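You operate a simulated robot arm through the tools that you are given. There is no shell and no other tool.

Carry out the task below with a simulated robot arm. There is one attempt and no reset: what you move stays moved.

JOB
Wind 60 metres of blue yarn on the hand winder at tight tension.
Fine: set the stop slide to 60 m, put the blue toggle in the socket and shut the clamp before cranking.

The check looks at the end state, three seconds after you hand in, the way a careful person would. Anything else that was tipped, shoved, dropped, spilled or broken makes it a failure.

ROBOT AND FRAMES
A 7-joint arm with a two-finger parallel gripper, fixed in place. Base frame: the origin is on the floor under the middle of its stand, x ahead of it, y to its left, z up; the work surface is at about z = 787. Lengths are in mm, angles in rad, forces in N, time in s.
With the tool pointing down near the work surface it reaches from about 100 to 660 mm from the base axis. Its first joint turns from -1.152 to 1.152 rad. Payload 1.57 kg.
Tool frame: the origin (TCP) lies between the finger pads and is the grasp point; the fingertips stand 30 mm ahead of it; z points along the fingers, y is the line along which they close. Largest opening 80 mm; finger width 17, thickness 12; the body of the gripper, 40 by 82 mm, starts 80 mm behind the TCP.
Orientation is told as [roll, pitch, yaw] about the base's x, y, z axes, in that order, counted from this pose: with the fingers straight down and closing along the base's y, the tool's x points along the base's -x, its y along +y and its z along -z.

CONTROLS
- The arm moves only by the tool drive_tool. Its argument "commands" is a list of rows, each a list of 7 numbers: the gripper command, from -1 (shut) to 1 (fully open), values between in proportion, then the shift along the tool's x, y, z in units of 300 mm (1.0 is 300 mm), then the turn, a rotation vector about the tool's x, y, z in units of 60 degrees (1.0 is 60 degrees). In form: [[gripper, x, y, z, ax, ay, az], ...]. A call has 1 to 20 rows; each row is the pose to reach, as a shift and turn from the pose commanded when the call began, along the tool's axes at that moment. A call with a number of a shift or a turn outside -1 to 1 is refused whole. Each row takes 0.2 s and may step no farther than 50 mm and 0.15 rad from the row before; otherwise, or with a gripper value out of range, the whole call is refused. A pose out of reach is approached as far as the arm can. The call stops where the force on the tool passes 50 N (or 10 N more than at its start, if that is more) or the arm is blocked; 0.2 s more then pass. The fingers move at their own pace (about 72 mm/s each) and stop on an object; they squeeze with about 43 N. The grip force told is the motor's: it shows also when the fingers shut on nothing. Time passes only in rows, and 0.2 s behind the last, so rows that repeat a pose let the fingers close. The reply holds the time, the measured pose of the TCP, the force on the tool along the base axes, the opening and the grip force, in the units named above and with some noise, with the torque about the TCP (base axes, N m) and any sound that the robot's microphone picked up, and new pictures: "show" is both (left out), scene, wrist or none.
- Cameras (640 x 400 px; columns grow to the right, rows downward): "scene" is fixed at [52.5, 427.2, 1430.4]; the picture's right is [-0.81, -0.58, 0.00], its down [-0.30, 0.41, -0.86] and it looks along [0.50, -0.70, -0.51] (base axes); focal length 336 px, centre (320, 200). "wrist" rides on the gripper at [72, -7, -122] in the tool frame; the picture's right is [0.09, 1.00, 0.00], its down [-0.84, 0.08, -0.54] and it looks along [-0.54, 0.05, 0.84] (tool axes); focal length 238 px, centre (320, 200). There is no depth. A picture from a camera that has moved, and an enlarged one, comes with that camera's place and axes in the base frame and with its lens.
- enlarge(camera, box): a new picture of the part [left, top, right, bottom] of that camera's present view, enlarged. No time passes.
- job_done(): hands the job in; it is judged then, once.

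Places have to be worked out from the pictures, the camera data and where the tool is seen. Open the gripper and draw the arm clear of the work before you hand the job in, unless the task says otherwise.

The tools are called after "Emit:" as name(argument=value, ...) on one line, values as JSON. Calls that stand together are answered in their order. drive_tool: Moves the arm, as the interface text tells. Its arguments: {"type":"object","properties":{"commands":{"type":"array","items":{"type":"array","items":{"type":"number"}}},"show":{"type":"string","enum":["both","scene","wrist","none"]}},"required":["commands"]} The other tools are called the same way: enlarge (camera, box) takes an enlarged picture of a part of a camera's view; job_done () hands the job in.

At the start:

```text
time_s: 0.0
position: [450.0, -84.7, 1158.9]
tcp_rot: [0.0, 0.001, 0.001]
contact_force: [0.3, -0.1, 0.4]
ft_torque: [-0.01, -0.01, -0.05]
width: 80.0
gripper_force: 0.0
```

scene: 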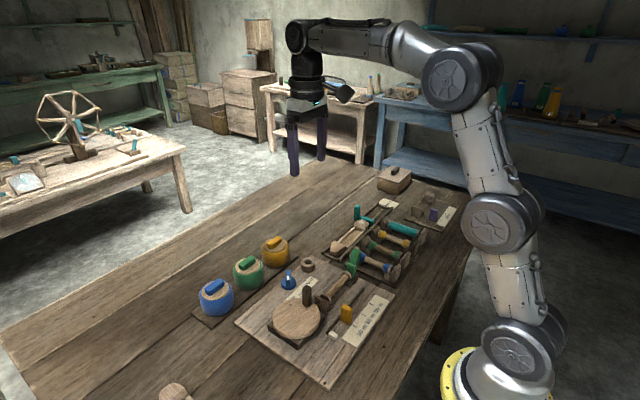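
wrist: 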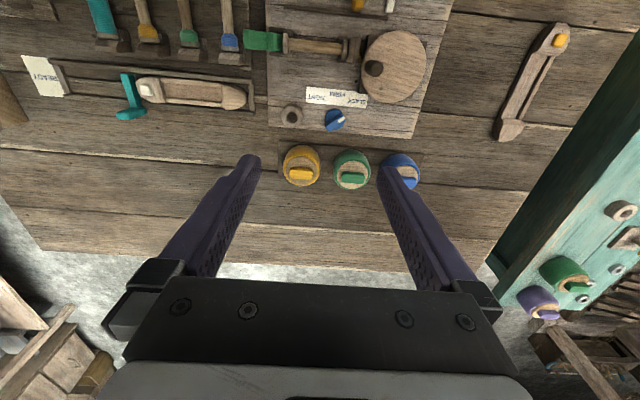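

The pictures show the winder board with a crank disc, a tension knob (blue), a scale with yellow slide, and three yarn pots. I'll enlarge the parts to see the details.

Emit:
enlarge(camera="scene", box=[180, 230, 420, 390])

Emit:
enlarge(camera="scene", box=[310, 160, 490, 280])

Emit:
enlarge(camera="wrist", box=[240, 0, 460, 140])

Emit:
enlarge(camera="wrist", box=[0, 0, 270, 170])

```text
2.50 times, centred on (300, 310) of scene
camera zoom: at [52.5, 427.2, 1430.4], right [-0.81, -0.58, 0.0], down [-0.3, 0.41, -0.86], along [0.5, -0.7, -0.51], focal length 840 px, centre (370, -75)
```

zoom: 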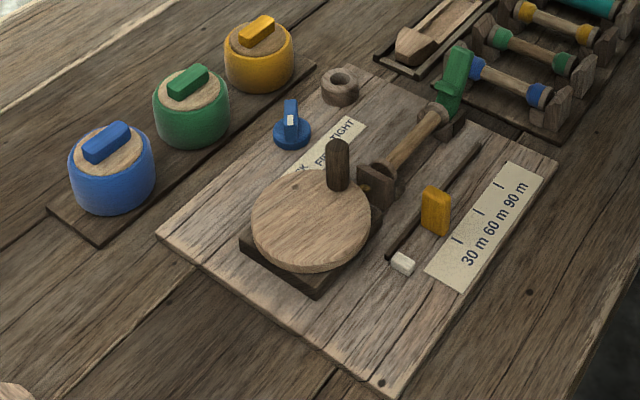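

```text
3.33 times, centred on (400, 220) of scene
camera zoom: at [52.5, 427.2, 1430.4], right [-0.81, -0.58, 0.0], down [-0.3, 0.41, -0.86], along [0.5, -0.7, -0.51], focal length 1120 px, centre (53, 133)
```

zoom: 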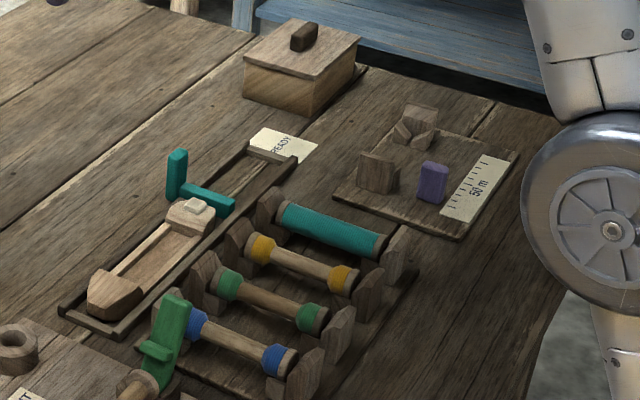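

```text
2.86 times, centred on (350, 70) of wrist
camera zoom: at [379.2, -92.0, 1280.0], right [-0.09, 1.0, 0.0], down [0.84, 0.08, 0.54], along [0.54, 0.05, -0.84], focal length 681 px, centre (234, 571)
```

zoom: 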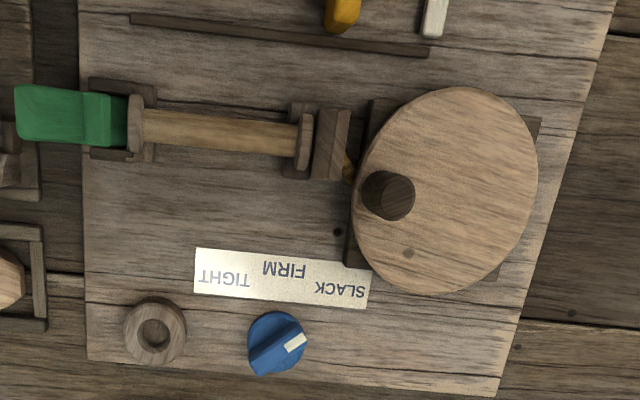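

```text
2.35 times, centred on (135, 85) of wrist
camera zoom: at [379.2, -92.0, 1280.0], right [-0.09, 1.0, 0.0], down [0.84, 0.08, 0.54], along [0.54, 0.05, -0.84], focal length 561 px, centre (755, 471)
```

zoom: 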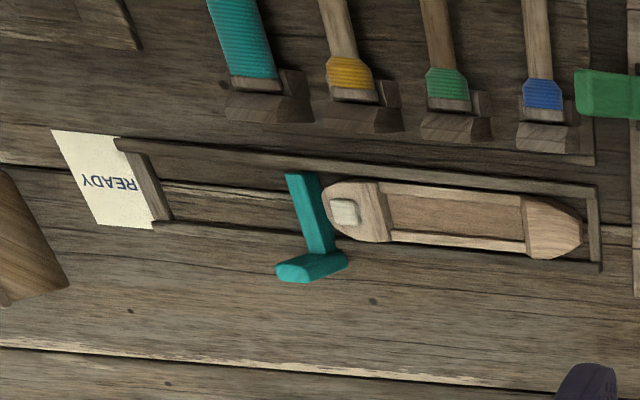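

The winder parts lie roughly at x 280–500, y −180 to 40. I'll draw the arm back toward the base and a bit lower, to see the board better with the wrist camera.

Emit:
drive_tool(commands=[[1, 0.12, 0, 0, 0, 0, 0], [1, 0.26, 0, 0.02, 0, 0, 0], [1, 0.4, 0, 0.05, 0, 0, 0], [1, 0.5, 0, 0.1, 0, 0, 0], [1, 0.55, 0, 0.15, 0, 0, 0], [1, 0.55, 0, 0.2, 0, 0, 0]], show="both")

```text
time_s: 1.4
position: [288.1, -85.4, 1099.7]
tcp_rot: [0.0, 0.0, 0.002]
contact_force: [-0.6, -0.1, -0.1]
ft_torque: [0.01, -0.03, 0.01]
width: 80.0
gripper_force: 0.0
camera wrist: at [215.5, -92.0, 1221.0], right [-0.09, 1.0, 0.0], down [0.84, 0.08, 0.54], along [0.54, 0.05, -0.84], focal length 238 px, centre (320, 200)
```

scene: 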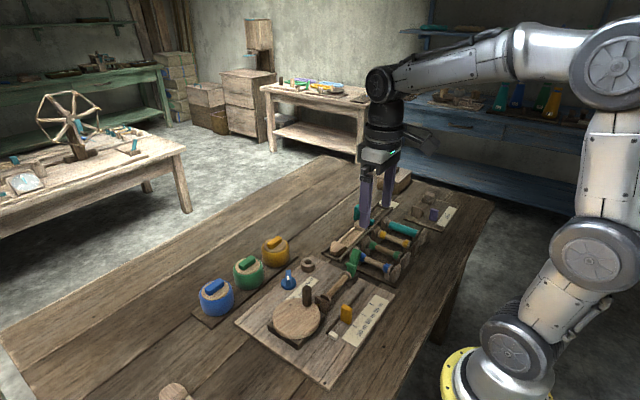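
wrist: 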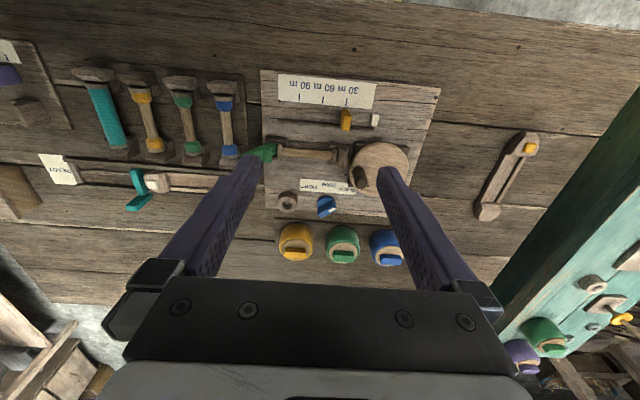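

Emit:
enlarge(camera="wrist", box=[240, 60, 450, 190])

Emit:
enlarge(camera="wrist", box=[250, 170, 420, 280])

Emit:
enlarge(camera="scene", box=[280, 245, 400, 320])

Emit:
enlarge(camera="scene", box=[190, 225, 320, 325])

```text
3.05 times, centred on (345, 125) of wrist
camera zoom: at [215.5, -92.0, 1221.0], right [-0.09, 1.0, 0.0], down [0.84, 0.08, 0.54], along [0.54, 0.05, -0.84], focal length 726 px, centre (244, 429)
```

zoom: 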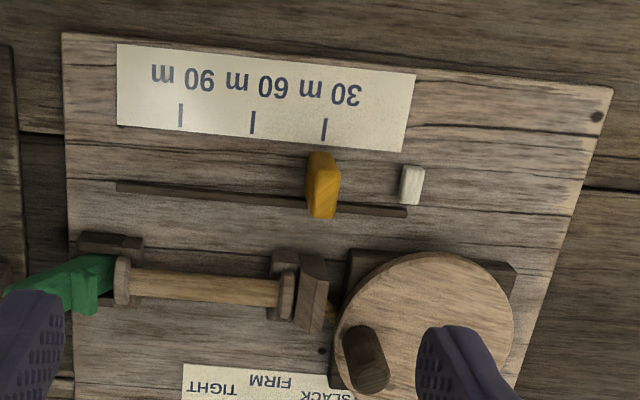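

```text
3.64 times, centred on (335, 225) of wrist
camera zoom: at [215.5, -92.0, 1221.0], right [-0.09, 1.0, 0.0], down [0.84, 0.08, 0.54], along [0.54, 0.05, -0.84], focal length 867 px, centre (266, 109)
```

zoom: 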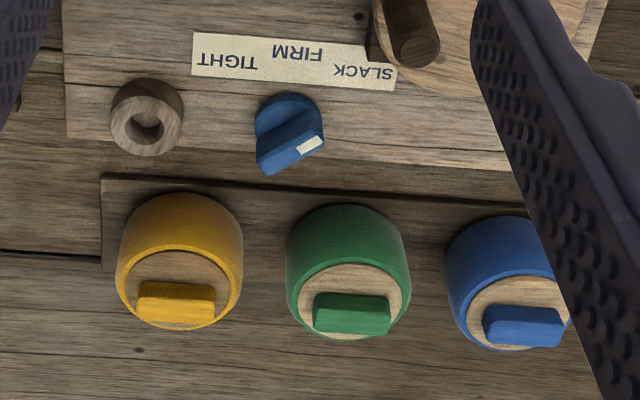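

```text
5.33 times, centred on (340, 282) of scene
camera zoom: at [52.5, 427.2, 1430.4], right [-0.81, -0.58, 0.0], down [-0.3, 0.41, -0.86], along [0.5, -0.7, -0.51], focal length 1791 px, centre (213, -240)
```

zoom: 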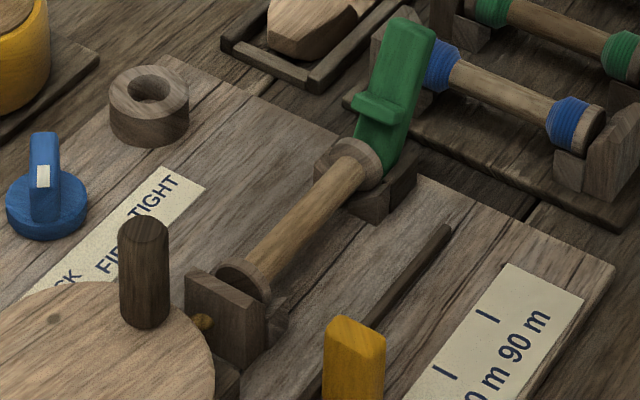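

```text
4.00 times, centred on (255, 275) of scene
camera zoom: at [52.5, 427.2, 1430.4], right [-0.81, -0.58, 0.0], down [-0.3, 0.41, -0.86], along [0.5, -0.7, -0.51], focal length 1344 px, centre (580, -100)
```

zoom: 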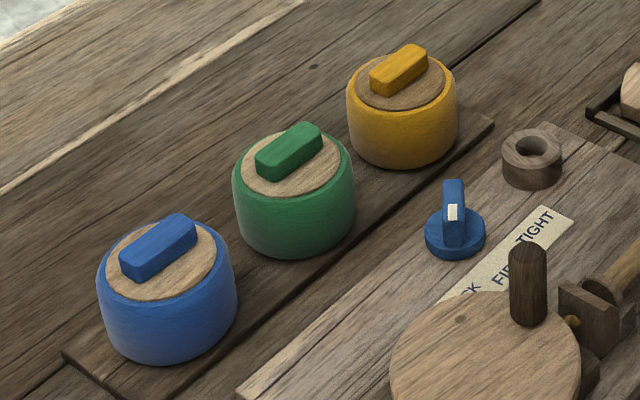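

The picture shows clearly: yellow stop slide near 30 m, knob at SLACK, green clamp lever leaning open, ring socket near (497,−134), blue toggle on its pot near (591,99,850). I'll go above the slide (about (300,−27)) for a closer look.

Emit:
drive_tool(commands=[[1, 0, 0.1, 0.06, 0, 0, 0], [1, -0.02, 0.19, 0.18, 0, 0, 0], [1, -0.04, 0.19, 0.32, 0, 0, 0], [1, -0.04, 0.19, 0.42, 0, 0, 0], [1, -0.04, 0.19, 0.46, 0, 0, 0], [1, -0.04, 0.19, 0.46, 0, 0, 0]], show="both")

```text
time_s: 2.8
position: [296.9, -27.9, 961.1]
tcp_rot: [0.0, 0.0, 0.0]
contact_force: [-0.2, -0.5, -0.6]
ft_torque: [0.02, 0.01, 0.0]
width: 80.0
gripper_force: 0.1
camera wrist: at [225.0, -35.4, 1082.6], right [-0.09, 1.0, 0.0], down [0.84, 0.08, 0.54], along [0.54, 0.05, -0.84], focal length 238 px, centre (320, 200)
```

scene: 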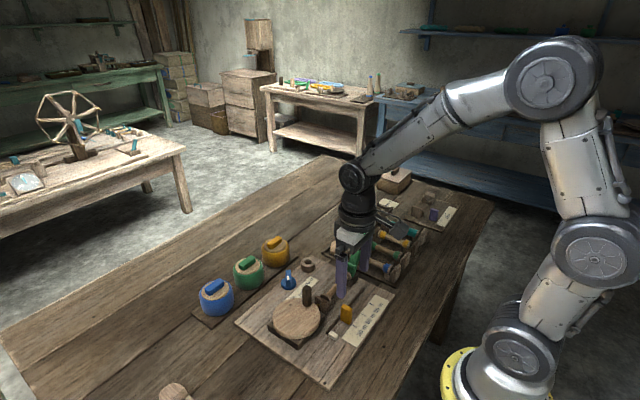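
wrist: 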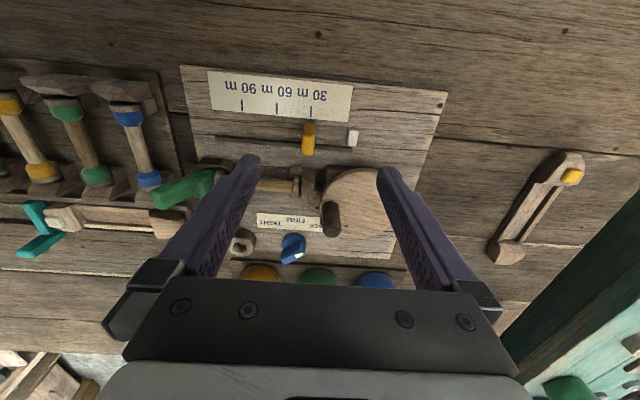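

Emit:
enlarge(camera="wrist", box=[180, 60, 450, 230])

Emit:
enlarge(camera="scene", box=[300, 270, 420, 350])

Emit:
enlarge(camera="wrist", box=[0, 60, 270, 260])

```text
2.35 times, centred on (315, 145) of wrist
camera zoom: at [225.0, -35.4, 1082.6], right [-0.09, 1.0, 0.0], down [0.84, 0.08, 0.54], along [0.54, 0.05, -0.84], focal length 561 px, centre (332, 329)
```

zoom: 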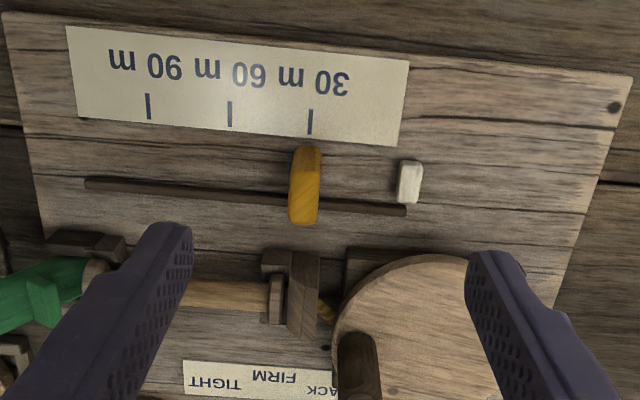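

```text
5.00 times, centred on (360, 310) of scene
camera zoom: at [52.5, 427.2, 1430.4], right [-0.81, -0.58, 0.0], down [-0.3, 0.41, -0.86], along [0.5, -0.7, -0.51], focal length 1679 px, centre (120, -350)
```

zoom: 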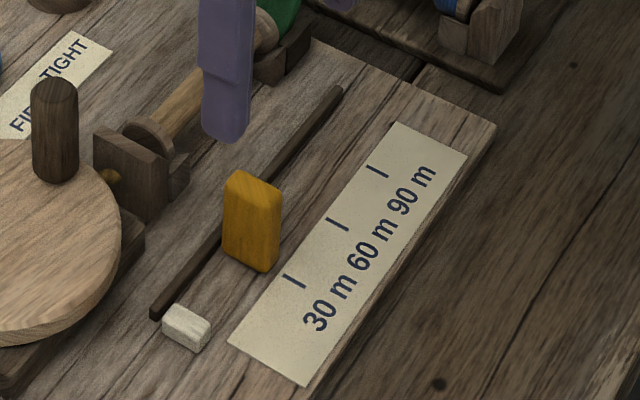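

```text
2.00 times, centred on (135, 160) of wrist
camera zoom: at [225.0, -35.4, 1082.6], right [-0.09, 1.0, 0.0], down [0.84, 0.08, 0.54], along [0.54, 0.05, -0.84], focal length 477 px, centre (690, 280)
```

zoom: 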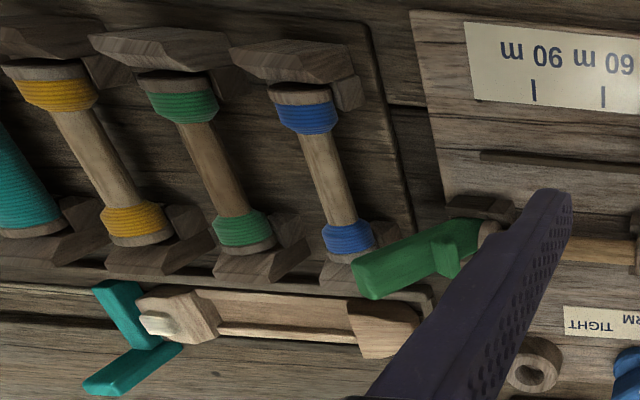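

The slide block sits at about (312,−40), top z≈835, base around z≈797; the white follower is at about (312,12). I'll narrow the opening to 50 mm and hover just above the slide to check the alignment.

Emit:
drive_tool(commands=[[0.25, -0.02, -0.02, 0.05, 0, 0, 0], [0.25, -0.05, -0.042, 0.15, 0, 0, 0], [0.25, -0.05, -0.042, 0.25, 0, 0, 0], [0.25, -0.05, -0.042, 0.27, 0, 0, 0], [0.25, -0.05, -0.042, 0.27, 0, 0, 0]], show="both")

```text
time_s: 4.0
position: [312.0, -41.2, 879.9]
tcp_rot: [0.002, -0.001, 0.001]
contact_force: [0.3, 0.8, 0.3]
ft_torque: [-0.03, 0.0, 0.01]
width: 49.9
gripper_force: 0.0
camera wrist: at [241.1, -49.1, 1001.0], right [-0.09, 1.0, 0.0], down [0.84, 0.08, 0.54], along [0.54, 0.05, -0.84], focal length 238 px, centre (320, 200)
```

scene: 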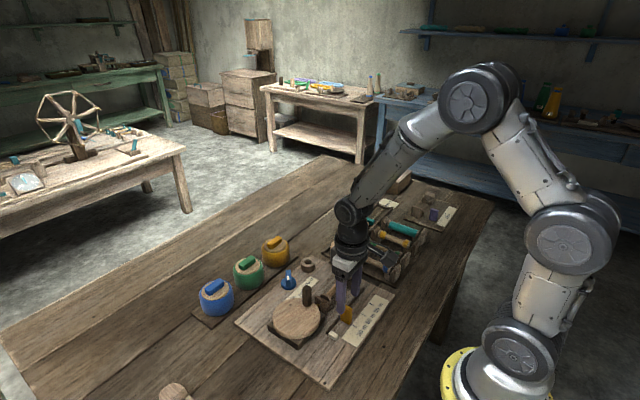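
wrist: 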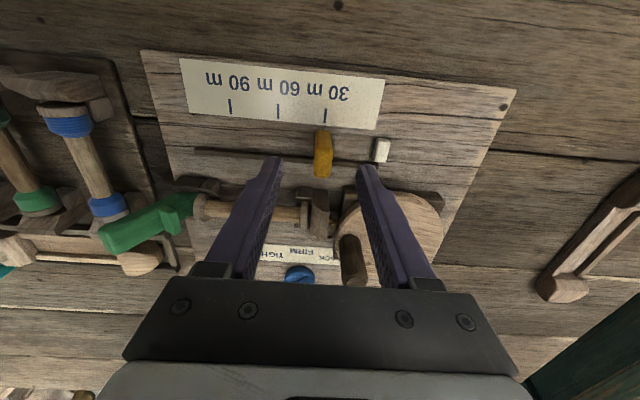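

The slide is centred between the fingers (columns 272–367, slide at 323), and its top face is at the expected row. I'll lower to tips at about z=808 and close.

Emit:
drive_tool(commands=[[0.25, 0, 0, 0.05, 0, 0, 0], [0.25, 0, 0, 0.1, 0, 0, 0], [0.25, 0, 0, 0.14, 0, 0, 0], [0.25, 0, 0, 0.14, 0, 0, 0], [-0.2, 0, 0, 0.14, 0, 0, 0], [-1, 0, 0, 0.14, 0, 0, 0], [-1, 0, 0, 0.14, 0, 0, 0], [-1, 0, 0, 0.14, 0, 0, 0]], show="both")

```text
time_s: 5.8
position: [312.5, -42.6, 836.5]
tcp_rot: [0.001, -0.001, 0.001]
contact_force: [1.4, 1.1, -3.3]
ft_torque: [-0.01, -0.11, -0.03]
width: 13.9
gripper_force: 30.2
camera wrist: at [241.4, -48.4, 958.4], right [-0.09, 1.0, 0.0], down [0.84, 0.08, 0.54], along [0.54, 0.05, -0.84], focal length 238 px, centre (320, 200)
```

scene: 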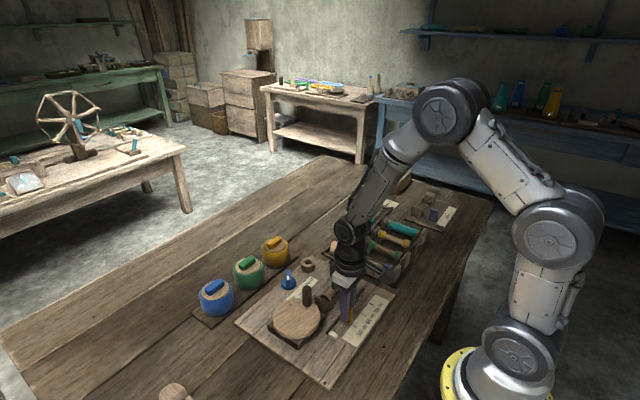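
wrist: 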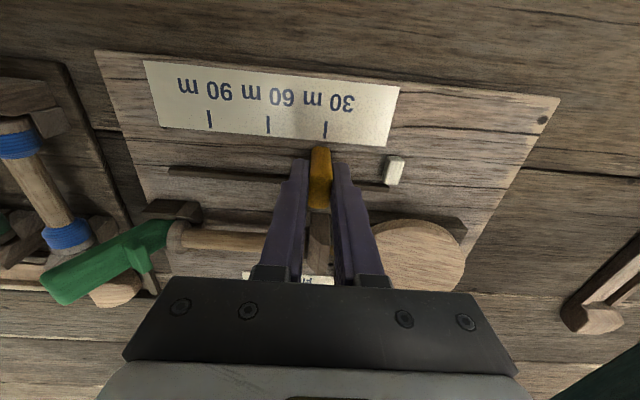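

Gripped at 13.9 mm width. I'll enlarge to compare the slide with the tick marks before moving it.

Emit:
enlarge(camera="wrist", box=[180, 80, 420, 230])

```text
2.67 times, centred on (300, 155) of wrist
camera zoom: at [241.4, -48.4, 958.4], right [-0.09, 1.0, 0.0], down [0.84, 0.08, 0.54], along [0.54, 0.05, -0.84], focal length 636 px, centre (373, 320)
```

zoom: 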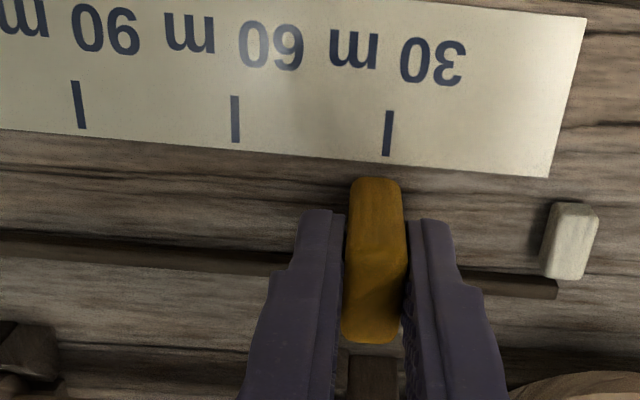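

The slide is held slightly past the 30 m tick (y≈−42.5 against −40.3); the 60 m tick is at about y≈−79.2. I'll push the slide 37 mm toward −y in small steps.

Emit:
drive_tool(commands=[[-1, 0, -0.03, 0, 0, 0, 0], [-1, 0, -0.06, 0, 0, 0, 0], [-1, 0, -0.09, 0, 0, 0, 0], [-1, 0, -0.115, 0, 0, 0, 0], [-1, 0, -0.1233, 0, 0, 0, 0], [-1, 0, -0.1233, 0, 0, 0, 0]], show="wrist")

Emit:
enlarge(camera="wrist", box=[220, 80, 460, 230])

```text
time_s: 7.2
position: [312.6, -77.9, 836.9]
tcp_rot: [0.0, -0.003, 0.0]
contact_force: [6.8, 0.7, -10.7]
ft_torque: [0.04, 0.09, 0.0]
width: 13.8
gripper_force: 30.5
camera wrist: at [241.3, -85.2, 958.4], right [-0.09, 1.0, 0.0], down [0.84, 0.08, 0.54], along [0.54, 0.05, -0.84], focal length 238 px, centre (320, 200)
```

wrist: 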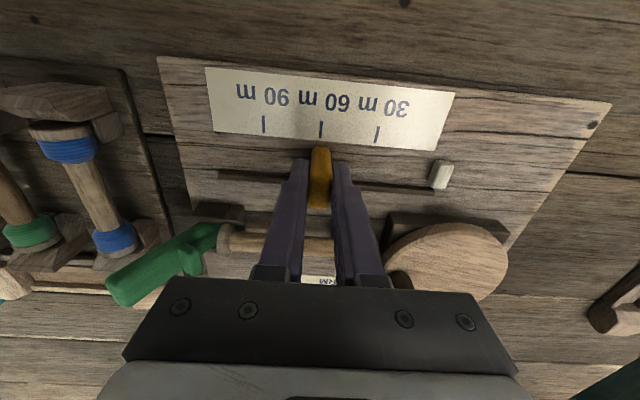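

```text
2.67 times, centred on (340, 155) of wrist
camera zoom: at [241.3, -85.2, 958.4], right [-0.09, 1.0, 0.0], down [0.84, 0.08, 0.54], along [0.54, 0.05, -0.84], focal length 636 px, centre (267, 320)
```

zoom: 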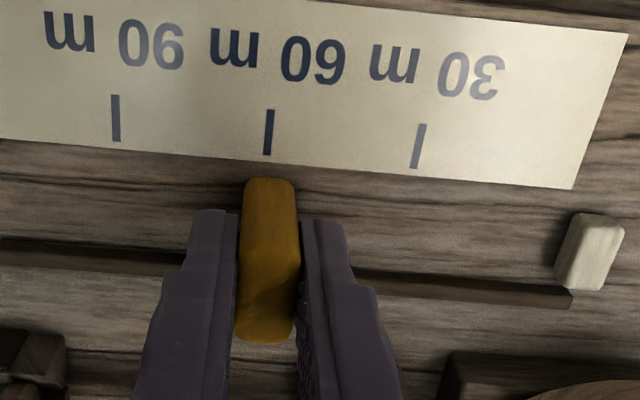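

The slide is about 1.3 mm short of the 60 m tick (its centre at column 270 against the tick line's extension at 265). I'll nudge it 1.4 mm more and release, keeping the tool in place.

Emit:
drive_tool(commands=[[-1, 0, -0.0047, 0, 0, 0, 0], [-1, 0, -0.0047, 0, 0, 0, 0], [-0.4, 0, -0.0047, 0, 0, 0, 0], [-0.3, 0, -0.0047, 0, 0, 0, 0]], show="wrist")

Emit:
enlarge(camera="wrist", box=[220, 80, 460, 230])

```text
time_s: 8.2
position: [312.6, -80.5, 836.9]
tcp_rot: [0.0, -0.001, 0.002]
contact_force: [-0.3, -0.2, 0.1]
ft_torque: [0.0, 0.01, 0.0]
width: 28.1
gripper_force: 0.2
camera wrist: at [241.1, -86.5, 958.8], right [-0.09, 1.0, 0.0], down [0.84, 0.08, 0.54], along [0.54, 0.05, -0.84], focal length 238 px, centre (320, 200)
```

wrist: 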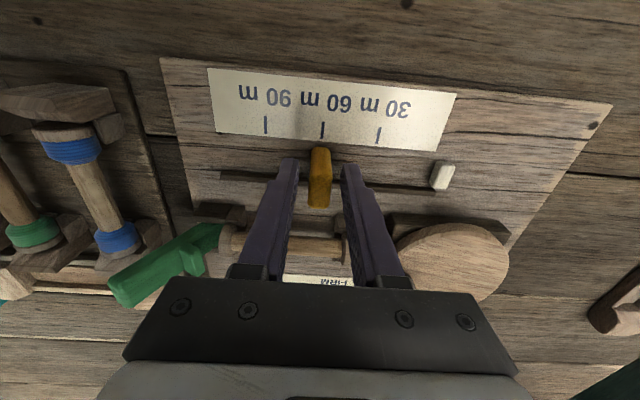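

```text
2.67 times, centred on (340, 155) of wrist
camera zoom: at [241.1, -86.5, 958.8], right [-0.09, 1.0, 0.0], down [0.84, 0.08, 0.54], along [0.54, 0.05, -0.84], focal length 636 px, centre (267, 320)
```

zoom: 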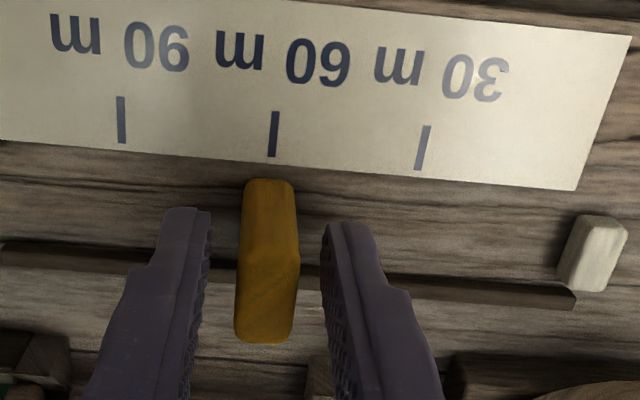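

The slide is now aligned with the 60 m tick. I'll lift straight up and go over the tension knob near (496,−54) to see it.

Emit:
drive_tool(commands=[[-0.3, 0, 0, -0.12, 0, 0, 0], [-0.3, 0, 0, -0.28, 0, 0, 0], [-0.3, 0, 0, -0.38, 0, 0, 0], [0, -0.12, 0.02, -0.38, 0, 0, 0], [0, -0.26, 0.05, -0.38, 0, 0, 0], [0, -0.4, 0.07, -0.38, 0, 0, 0], [0, -0.53, 0.09, -0.35, 0, 0, 0], [0, -0.6, 0.09, -0.33, 0, 0, 0], [0, -0.613, 0.09, -0.3, 0, 0, 0], [0, -0.613, 0.09, -0.3, 0, 0, 0]], show="both")

Emit:
enlarge(camera="wrist", box=[200, 80, 440, 230])

Emit:
enlarge(camera="scene", box=[260, 240, 380, 320])

```text
time_s: 10.4
position: [497.7, -51.1, 927.5]
tcp_rot: [0.0, 0.0, 0.001]
contact_force: [1.0, 0.6, 0.7]
ft_torque: [-0.03, 0.0, 0.01]
width: 40.0
gripper_force: 0.1
camera wrist: at [426.0, -58.3, 1049.3], right [-0.09, 1.0, 0.0], down [0.84, 0.08, 0.54], along [0.54, 0.05, -0.84], focal length 238 px, centre (320, 200)
```

scene: 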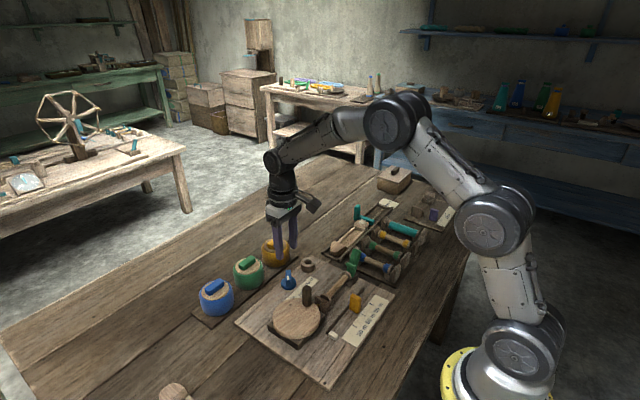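
wrist: 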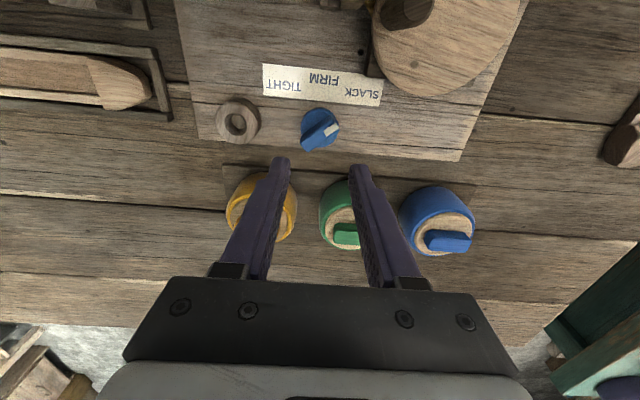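

```text
2.67 times, centred on (320, 155) of wrist
camera zoom: at [426.0, -58.3, 1049.3], right [-0.09, 1.0, 0.0], down [0.84, 0.08, 0.54], along [0.54, 0.05, -0.84], focal length 636 px, centre (320, 320)
```

zoom: 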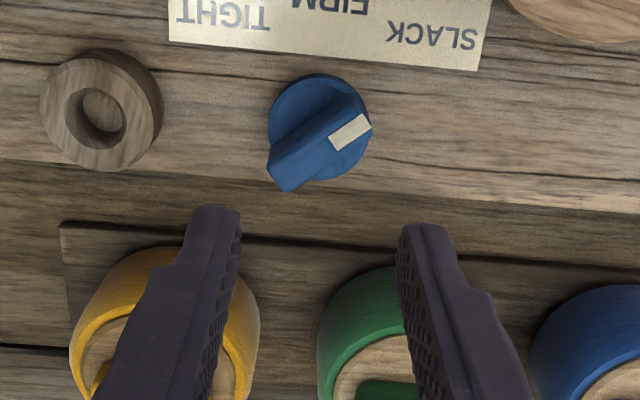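

```text
5.00 times, centred on (320, 280) of scene
camera zoom: at [52.5, 427.2, 1430.4], right [-0.81, -0.58, 0.0], down [-0.3, 0.41, -0.86], along [0.5, -0.7, -0.51], focal length 1679 px, centre (320, -200)
```

zoom: 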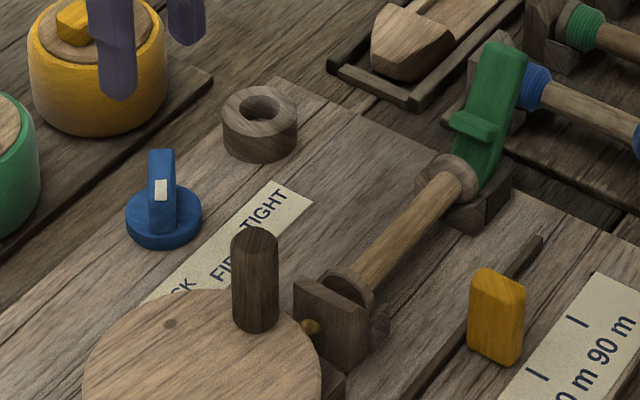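

The knob is at about (496.5,−53) and its pointer is about 58° from −x toward +y (SLACK side). I'll yaw the gripper about 58° so that the fingers close across the knob's bar, and lower a bit for a check.

Emit:
drive_tool(commands=[[0, 0, 0, 0.02, 0, 0, 0.14], [0, 0, -0.004, 0.05, 0, 0, 0.28], [0, 0, -0.004, 0.08, 0, 0, 0.42], [0, 0, -0.004, 0.1, 0, 0, 0.56], [0, 0, -0.004, 0.12, 0, 0, 0.7], [0, 0, -0.004, 0.14, 0, 0, 0.84], [0, 0, -0.004, 0.15, 0, 0, 0.967], [0, 0, -0.004, 0.15, 0, 0, 0.967]], show="both")

Emit:
enlarge(camera="wrist", box=[220, 90, 430, 220])

```text
time_s: 12.2
position: [497.8, -53.8, 881.2]
tcp_rot: [0.0, 0.0, -1.014]
contact_force: [-0.1, 0.5, -0.6]
ft_torque: [0.0, 0.01, 0.02]
width: 39.9
gripper_force: 0.0
camera wrist: at [454.1, 3.1, 1004.4], right [0.8, 0.6, 0.0], down [0.51, -0.67, 0.54], along [0.33, -0.43, -0.84], focal length 238 px, centre (320, 200)
```

scene: 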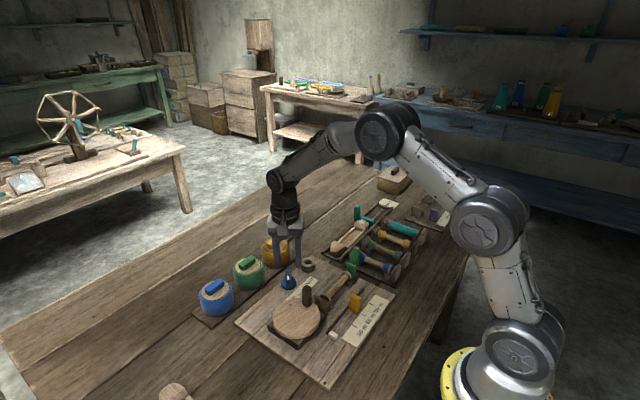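
wrist: 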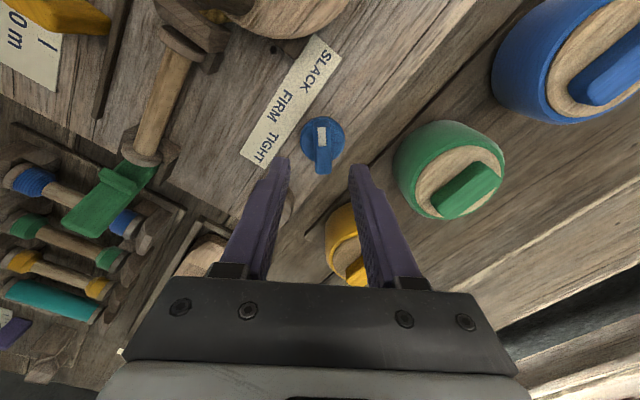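

```text
3.05 times, centred on (325, 155) of wrist
camera zoom: at [454.1, 3.1, 1004.4], right [0.8, 0.6, 0.0], down [0.51, -0.67, 0.54], along [0.33, -0.43, -0.84], focal length 726 px, centre (305, 337)
```

zoom: 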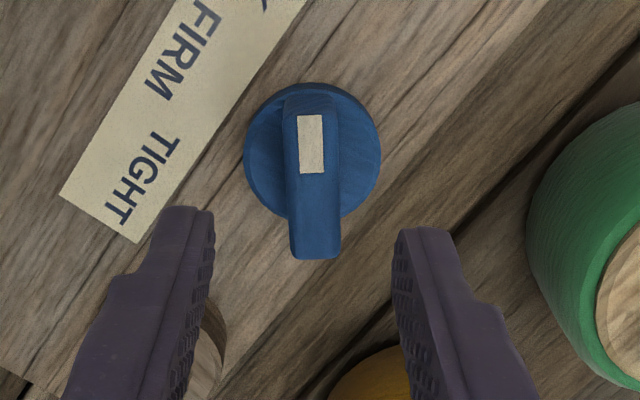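

The bar is seen at about 50° (rather than 58°) and the knob centre is within about 1–2 mm of the tool axis. I'll turn back about 7.5°, lower the tips beside the bar to z≈809 and close gently.

Emit:
drive_tool(commands=[[0, 0.001, 0.004, 0.03, 0, 0, -0.06], [0, 0.001, 0.0045, 0.07, 0, 0, -0.125], [0, 0.001, 0.0045, 0.11, 0, 0, -0.125], [0, 0.001, 0.0045, 0.135, 0, 0, -0.125], [0, 0.001, 0.0045, 0.147, 0, 0, -0.125], [0, 0.001, 0.0045, 0.147, 0, 0, -0.125]], show="both")

Emit:
enlarge(camera="wrist", box=[220, 90, 430, 220])

Emit:
enlarge(camera="scene", box=[250, 230, 340, 300])

```text
time_s: 13.6
position: [498.4, -53.0, 837.9]
tcp_rot: [0.0, -0.001, -0.884]
contact_force: [-0.2, -0.8, 0.2]
ft_torque: [0.0, 0.02, 0.0]
width: 40.0
gripper_force: 0.2
camera wrist: at [447.4, -1.2, 960.3], right [0.71, 0.7, 0.0], down [0.59, -0.6, 0.54], along [0.38, -0.38, -0.84], focal length 238 px, centre (320, 200)
```

scene: 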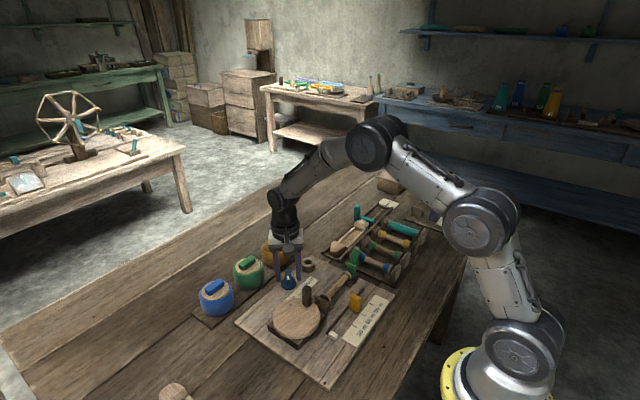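
wrist: 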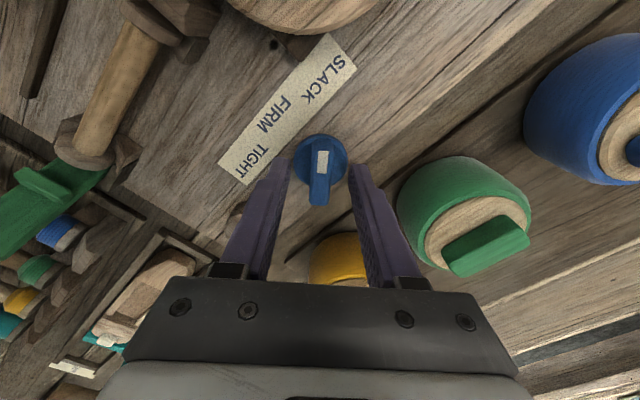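

```text
3.05 times, centred on (325, 155) of wrist
camera zoom: at [447.4, -1.2, 960.3], right [0.71, 0.7, 0.0], down [0.59, -0.6, 0.54], along [0.38, -0.38, -0.84], focal length 726 px, centre (305, 337)
```

zoom: 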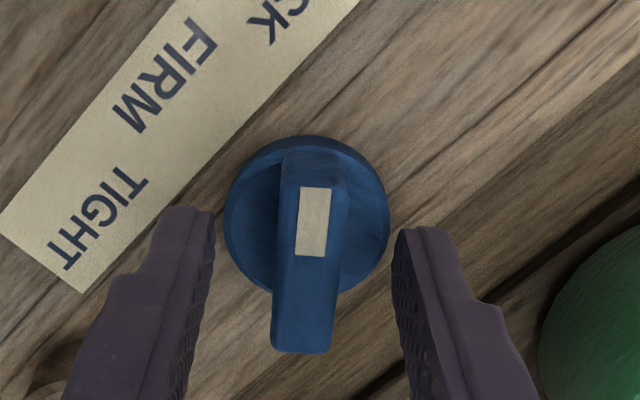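

```text
5.71 times, centred on (295, 265) of scene
camera zoom: at [52.5, 427.2, 1430.4], right [-0.81, -0.58, 0.0], down [-0.3, 0.41, -0.86], along [0.5, -0.7, -0.51], focal length 1919 px, centre (463, -171)
```

zoom: 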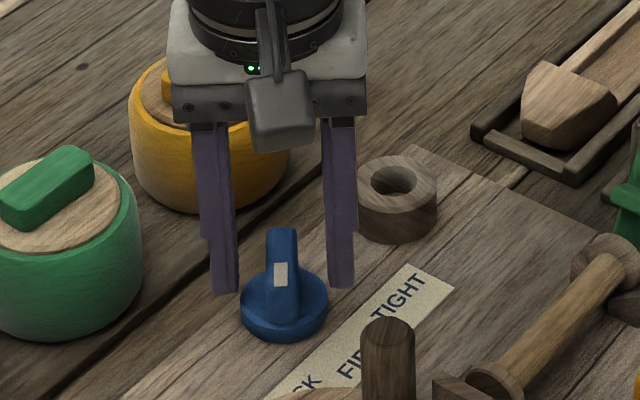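

The fingers straddle the bar and it is parallel to the pads. Comparing disc and bar in both views, the knob axis is about 5 mm further along tool +x than the tool axis, so I'll shift there and close on the bar.

Emit:
drive_tool(commands=[[0, 0.0167, 0.004, 0, 0, 0, 0], [0, 0.0167, 0.004, 0, 0, 0, 0], [-0.5, 0.0167, 0.004, 0, 0, 0, 0], [-1, 0.0167, 0.004, 0, 0, 0, 0], [-1, 0.0167, 0.004, 0, 0, 0, 0], [-1, 0.0167, 0.004, 0, 0, 0, 0]], show="both")

Emit:
enlarge(camera="wrist", box=[220, 90, 430, 220])

Emit:
enlarge(camera="scene", box=[250, 230, 340, 300])

```text
time_s: 15.0
position: [494.9, -47.9, 839.1]
tcp_rot: [-0.002, 0.0, -0.882]
contact_force: [-6.1, -6.1, 3.8]
ft_torque: [0.23, -0.06, 0.32]
width: 13.7
gripper_force: 30.0
camera wrist: at [444.9, 2.9, 960.2], right [0.71, 0.7, 0.0], down [0.59, -0.6, 0.54], along [0.38, -0.38, -0.84], focal length 238 px, centre (320, 200)
```

scene: 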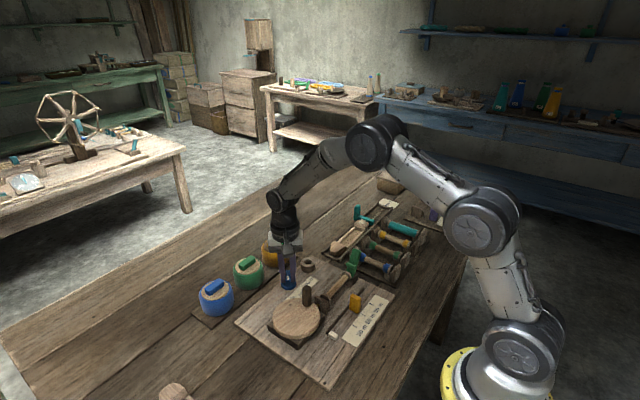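
wrist: 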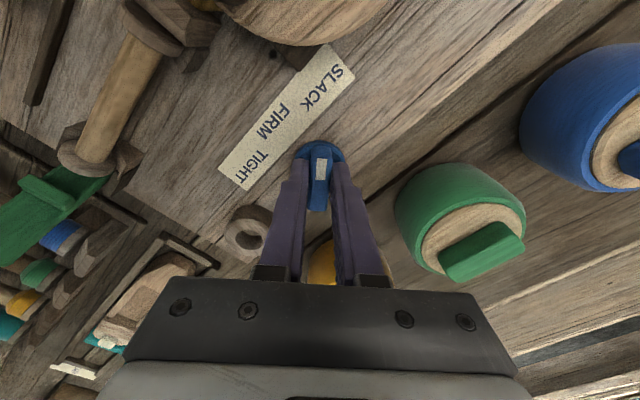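

```text
3.05 times, centred on (325, 155) of wrist
camera zoom: at [444.9, 2.9, 960.2], right [0.71, 0.7, 0.0], down [0.59, -0.6, 0.54], along [0.38, -0.38, -0.84], focal length 726 px, centre (305, 337)
```

zoom: 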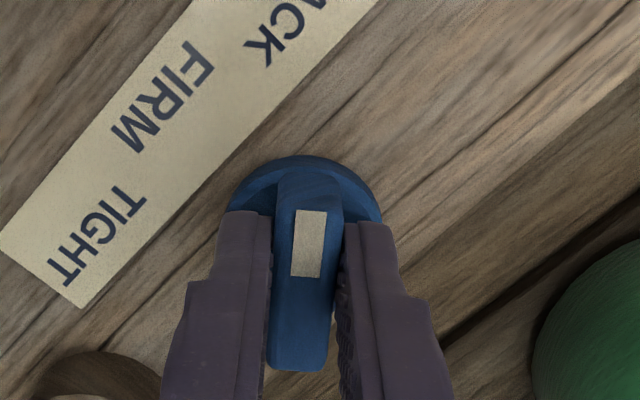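

```text
5.71 times, centred on (295, 265) of scene
camera zoom: at [52.3, 427.1, 1430.4], right [-0.81, -0.58, 0.0], down [-0.3, 0.41, -0.86], along [0.5, -0.7, -0.51], focal length 1919 px, centre (463, -171)
```

zoom: 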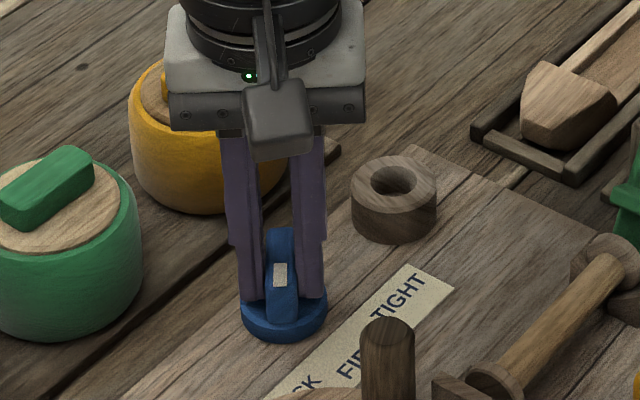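

The fingers hold the bar (13.7 mm, small side load of about 8 N toward −tool y). I'll turn it counter-clockwise by 50° as a first half, easing 1 mm sideways, and look.

Emit:
drive_tool(commands=[[-1, 0, -0.003, 0, 0, 0, -0.13], [-1, 0, -0.003, 0, 0, 0, -0.26], [-1, 0, -0.003, 0, 0, 0, -0.4], [-1, 0, -0.003, 0, 0, 0, -0.54], [-1, 0, -0.003, 0, 0, 0, -0.68], [-1, 0, -0.003, 0, 0, 0, -0.82], [-1, 0, -0.003, 0, 0, 0, -0.844], [-1, 0, -0.003, 0, 0, 0, -0.844]], show="both")

Emit:
enlarge(camera="wrist", box=[220, 60, 430, 220])

```text
time_s: 16.8
position: [494.1, -51.8, 838.6]
tcp_rot: [-0.003, -0.001, 0.004]
contact_force: [-13.9, -31.8, 6.5]
ft_torque: [-0.31, -0.24, -0.15]
width: 13.9
gripper_force: 30.9
camera wrist: at [422.5, -58.3, 960.1], right [-0.1, 1.0, 0.0], down [0.84, 0.08, 0.54], along [0.54, 0.05, -0.84], focal length 238 px, centre (320, 200)
```

scene: 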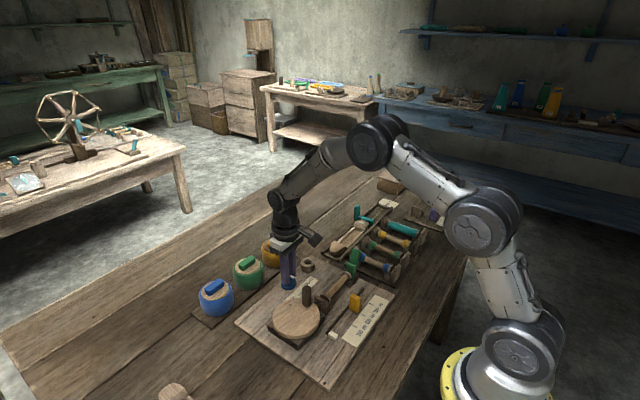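
wrist: 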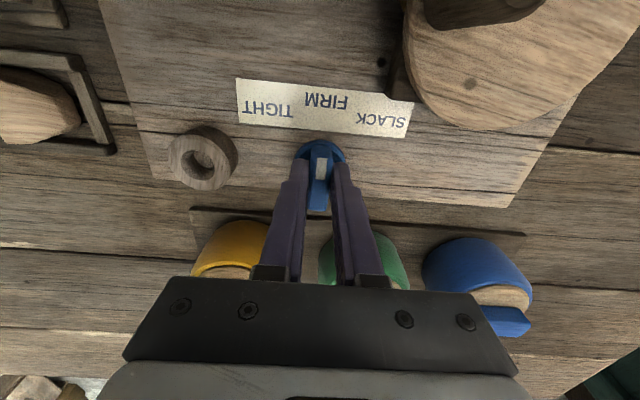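

```text
2.50 times, centred on (325, 140) of wrist
camera zoom: at [422.5, -58.3, 960.1], right [-0.1, 1.0, 0.0], down [0.84, 0.08, 0.54], along [0.54, 0.05, -0.84], focal length 596 px, centre (308, 350)
```

zoom: 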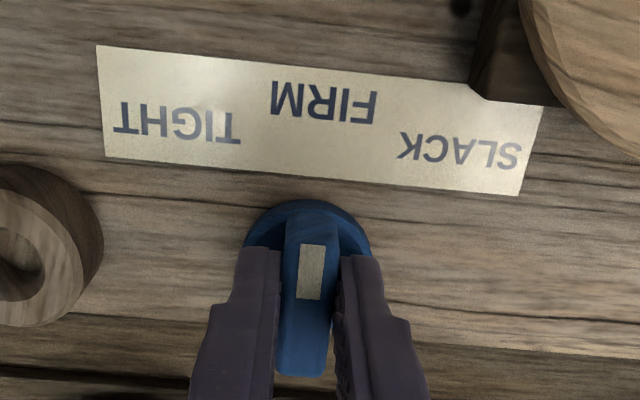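

The side force (−32 N in y) and the measured pose show the knob's axis is really at about (498,−52). I'll relax the commanded pose to that centre before turning further.

Emit:
drive_tool(commands=[[-1, -0.007, -0.007, 0, 0, 0, 0], [-1, -0.0137, -0.0137, 0, 0, 0, 0], [-1, -0.0137, -0.0137, 0, 0, 0, 0]], show="none")

```text
time_s: 17.6
position: [495.2, -51.6, 837.7]
tcp_rot: [0.002, 0.008, 0.004]
contact_force: [-19.0, -11.5, 6.5]
ft_torque: [-0.35, 0.23, -0.03]
width: 13.9
gripper_force: 30.1
```

Friction along the bar still loads the tool (−19 N in x). I'll open the fingers slightly, let the arm settle at the commanded centre, and grip again.

Emit:
drive_tool(commands=[[-0.5, 0, 0, 0, 0, 0, 0], [-0.45, 0, 0, 0, 0, 0, 0], [-0.45, 0, 0, 0, 0, 0, 0]], show="wrist")

Emit:
enlarge(camera="wrist", box=[220, 60, 430, 220])

Emit:
enlarge(camera="scene", box=[250, 230, 340, 300])

```text
time_s: 18.4
position: [498.8, -52.1, 839.0]
tcp_rot: [-0.001, 0.001, 0.004]
contact_force: [-0.1, 0.6, 0.8]
ft_torque: [0.02, 0.0, 0.02]
width: 22.0
gripper_force: 0.0
camera wrist: at [427.1, -59.1, 960.4], right [-0.1, 1.0, 0.0], down [0.84, 0.08, 0.54], along [0.54, 0.05, -0.84], focal length 238 px, centre (320, 200)
```

wrist: 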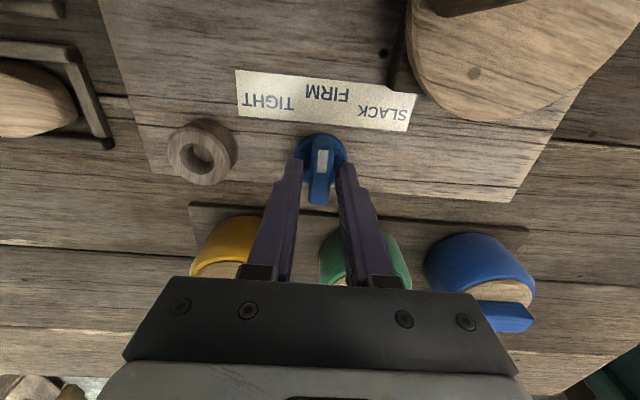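

```text
2.50 times, centred on (325, 140) of wrist
camera zoom: at [427.1, -59.1, 960.4], right [-0.1, 1.0, 0.0], down [0.84, 0.08, 0.54], along [0.54, 0.05, -0.84], focal length 596 px, centre (308, 350)
```

zoom: 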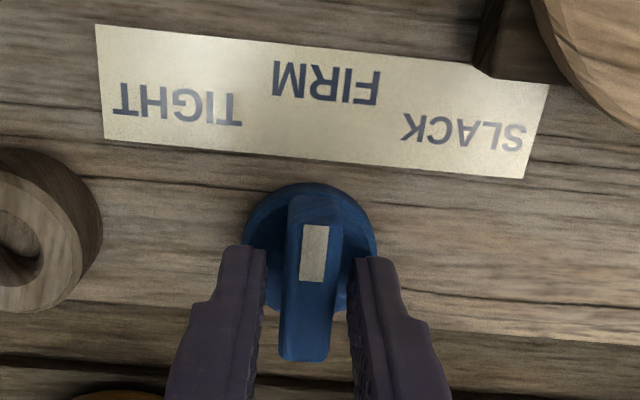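

```text
5.71 times, centred on (295, 265) of scene
camera zoom: at [52.5, 427.2, 1430.4], right [-0.81, -0.58, 0.0], down [-0.3, 0.41, -0.86], along [0.5, -0.7, -0.51], focal length 1919 px, centre (463, -171)
```

zoom: 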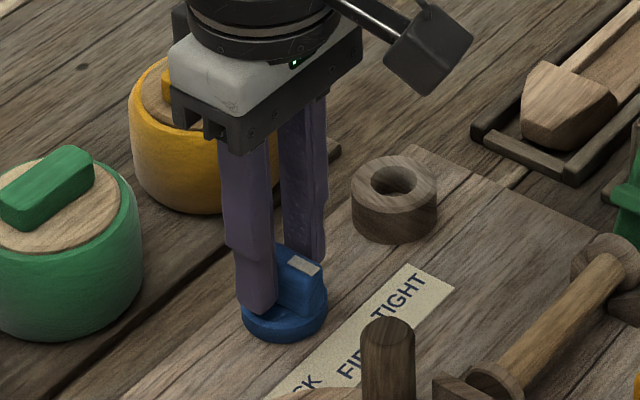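

Now the tool is unloaded at (498.8,−52.1), centred on the bar, and the pointer is at FIRM. I'll grip again and turn another 50° toward TIGHT.

Emit:
drive_tool(commands=[[-1, 0, 0, 0, 0, 0, 0], [-1, 0, 0, 0, 0, 0, 0], [-1, 0, 0, 0, 0, 0, 0], [-1, 0, 0, 0, 0, 0, -0.13], [-1, 0, 0, 0, 0, 0, -0.26], [-1, 0, 0, 0, 0, 0, -0.4], [-1, 0, 0, 0, 0, 0, -0.54], [-1, 0, 0, 0, 0, 0, -0.68], [-1, 0, 0, 0, 0, 0, -0.8], [-1, 0, 0, 0, 0, 0, -0.84], [-1, 0, 0, 0, 0, 0, -0.84]], show="both")

Emit:
enlarge(camera="wrist", box=[220, 60, 430, 220])

```text
time_s: 20.8
position: [497.6, -50.8, 838.8]
tcp_rot: [0.002, 0.0, 0.882]
contact_force: [-5.4, 22.5, 10.2]
ft_torque: [-0.12, 0.07, -0.46]
width: 13.7
gripper_force: 29.9
camera wrist: at [458.5, -111.6, 960.3], right [-0.83, 0.56, 0.0], down [0.47, 0.7, 0.54], along [0.3, 0.45, -0.84], focal length 238 px, centre (320, 200)
```

scene: 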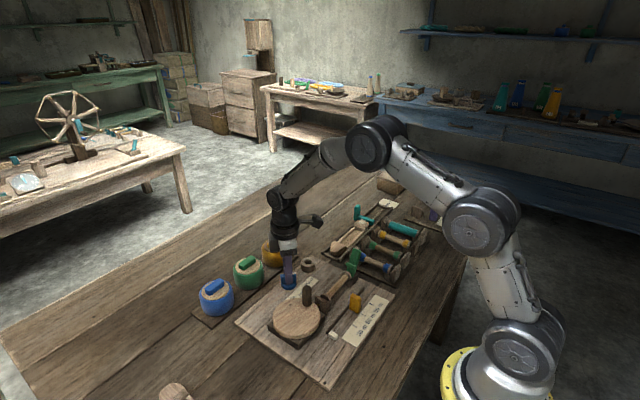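
wrist: 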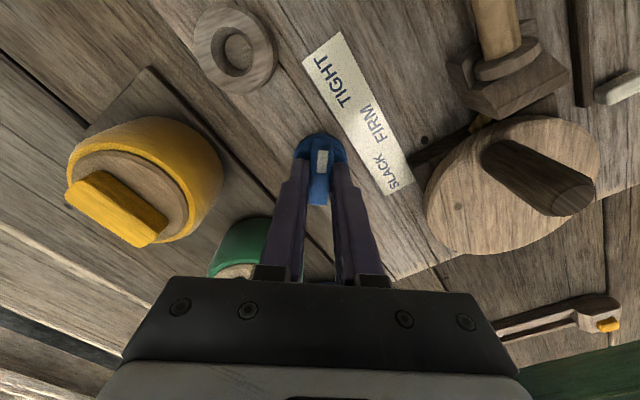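

```text
2.50 times, centred on (325, 140) of wrist
camera zoom: at [458.5, -111.6, 960.3], right [-0.83, 0.56, 0.0], down [0.47, 0.7, 0.54], along [0.3, 0.45, -0.84], focal length 596 px, centre (308, 350)
```

zoom: 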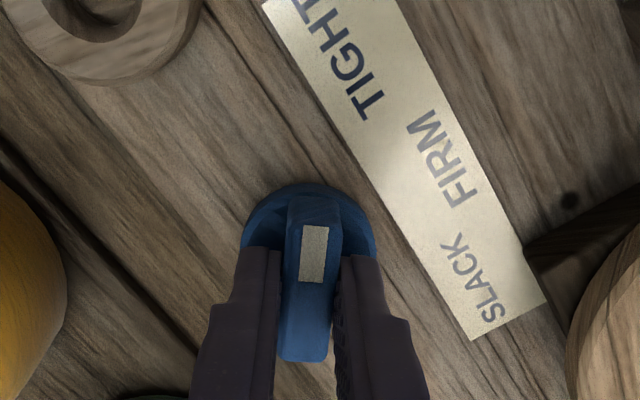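

The pointer now aims at TIGHT. I'll open the fingers and check where the knob rests.

Emit:
drive_tool(commands=[[-0.5, 0, 0, 0, 0, 0, 0], [-0.3, 0, 0, 0, 0, 0, 0], [-0.3, 0, 0, 0, 0, 0, 0]], show="wrist")

Emit:
enlarge(camera="wrist", box=[220, 60, 430, 220])

```text
time_s: 21.6
position: [498.7, -53.2, 839.2]
tcp_rot: [0.002, -0.001, 0.885]
contact_force: [0.1, 0.3, -0.3]
ft_torque: [0.01, 0.04, -0.02]
width: 27.7
gripper_force: 0.1
camera wrist: at [458.6, -112.9, 960.2], right [-0.83, 0.56, 0.0], down [0.47, 0.7, 0.54], along [0.3, 0.45, -0.84], focal length 238 px, centre (320, 200)
```

wrist: 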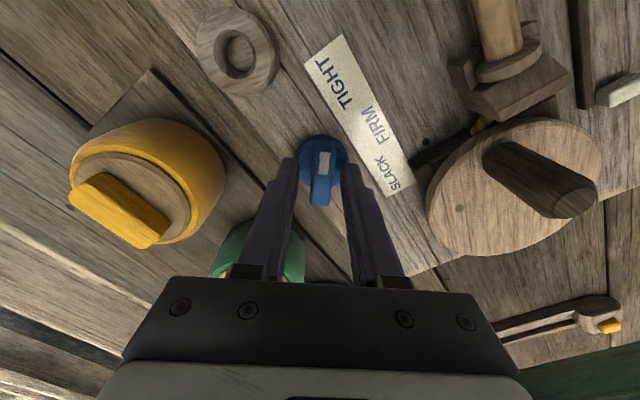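

```text
2.50 times, centred on (325, 140) of wrist
camera zoom: at [458.6, -112.9, 960.2], right [-0.83, 0.56, 0.0], down [0.47, 0.7, 0.54], along [0.3, 0.45, -0.84], focal length 596 px, centre (308, 350)
```

zoom: 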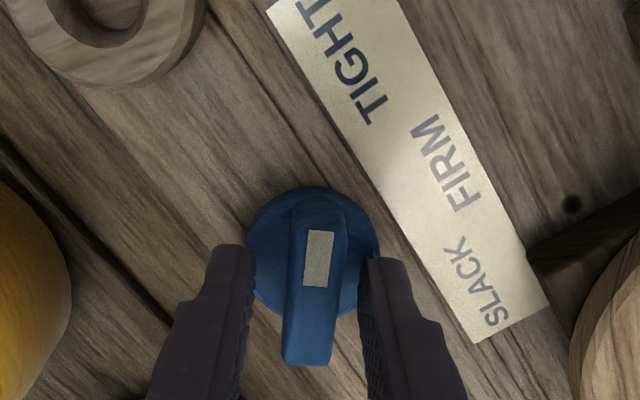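

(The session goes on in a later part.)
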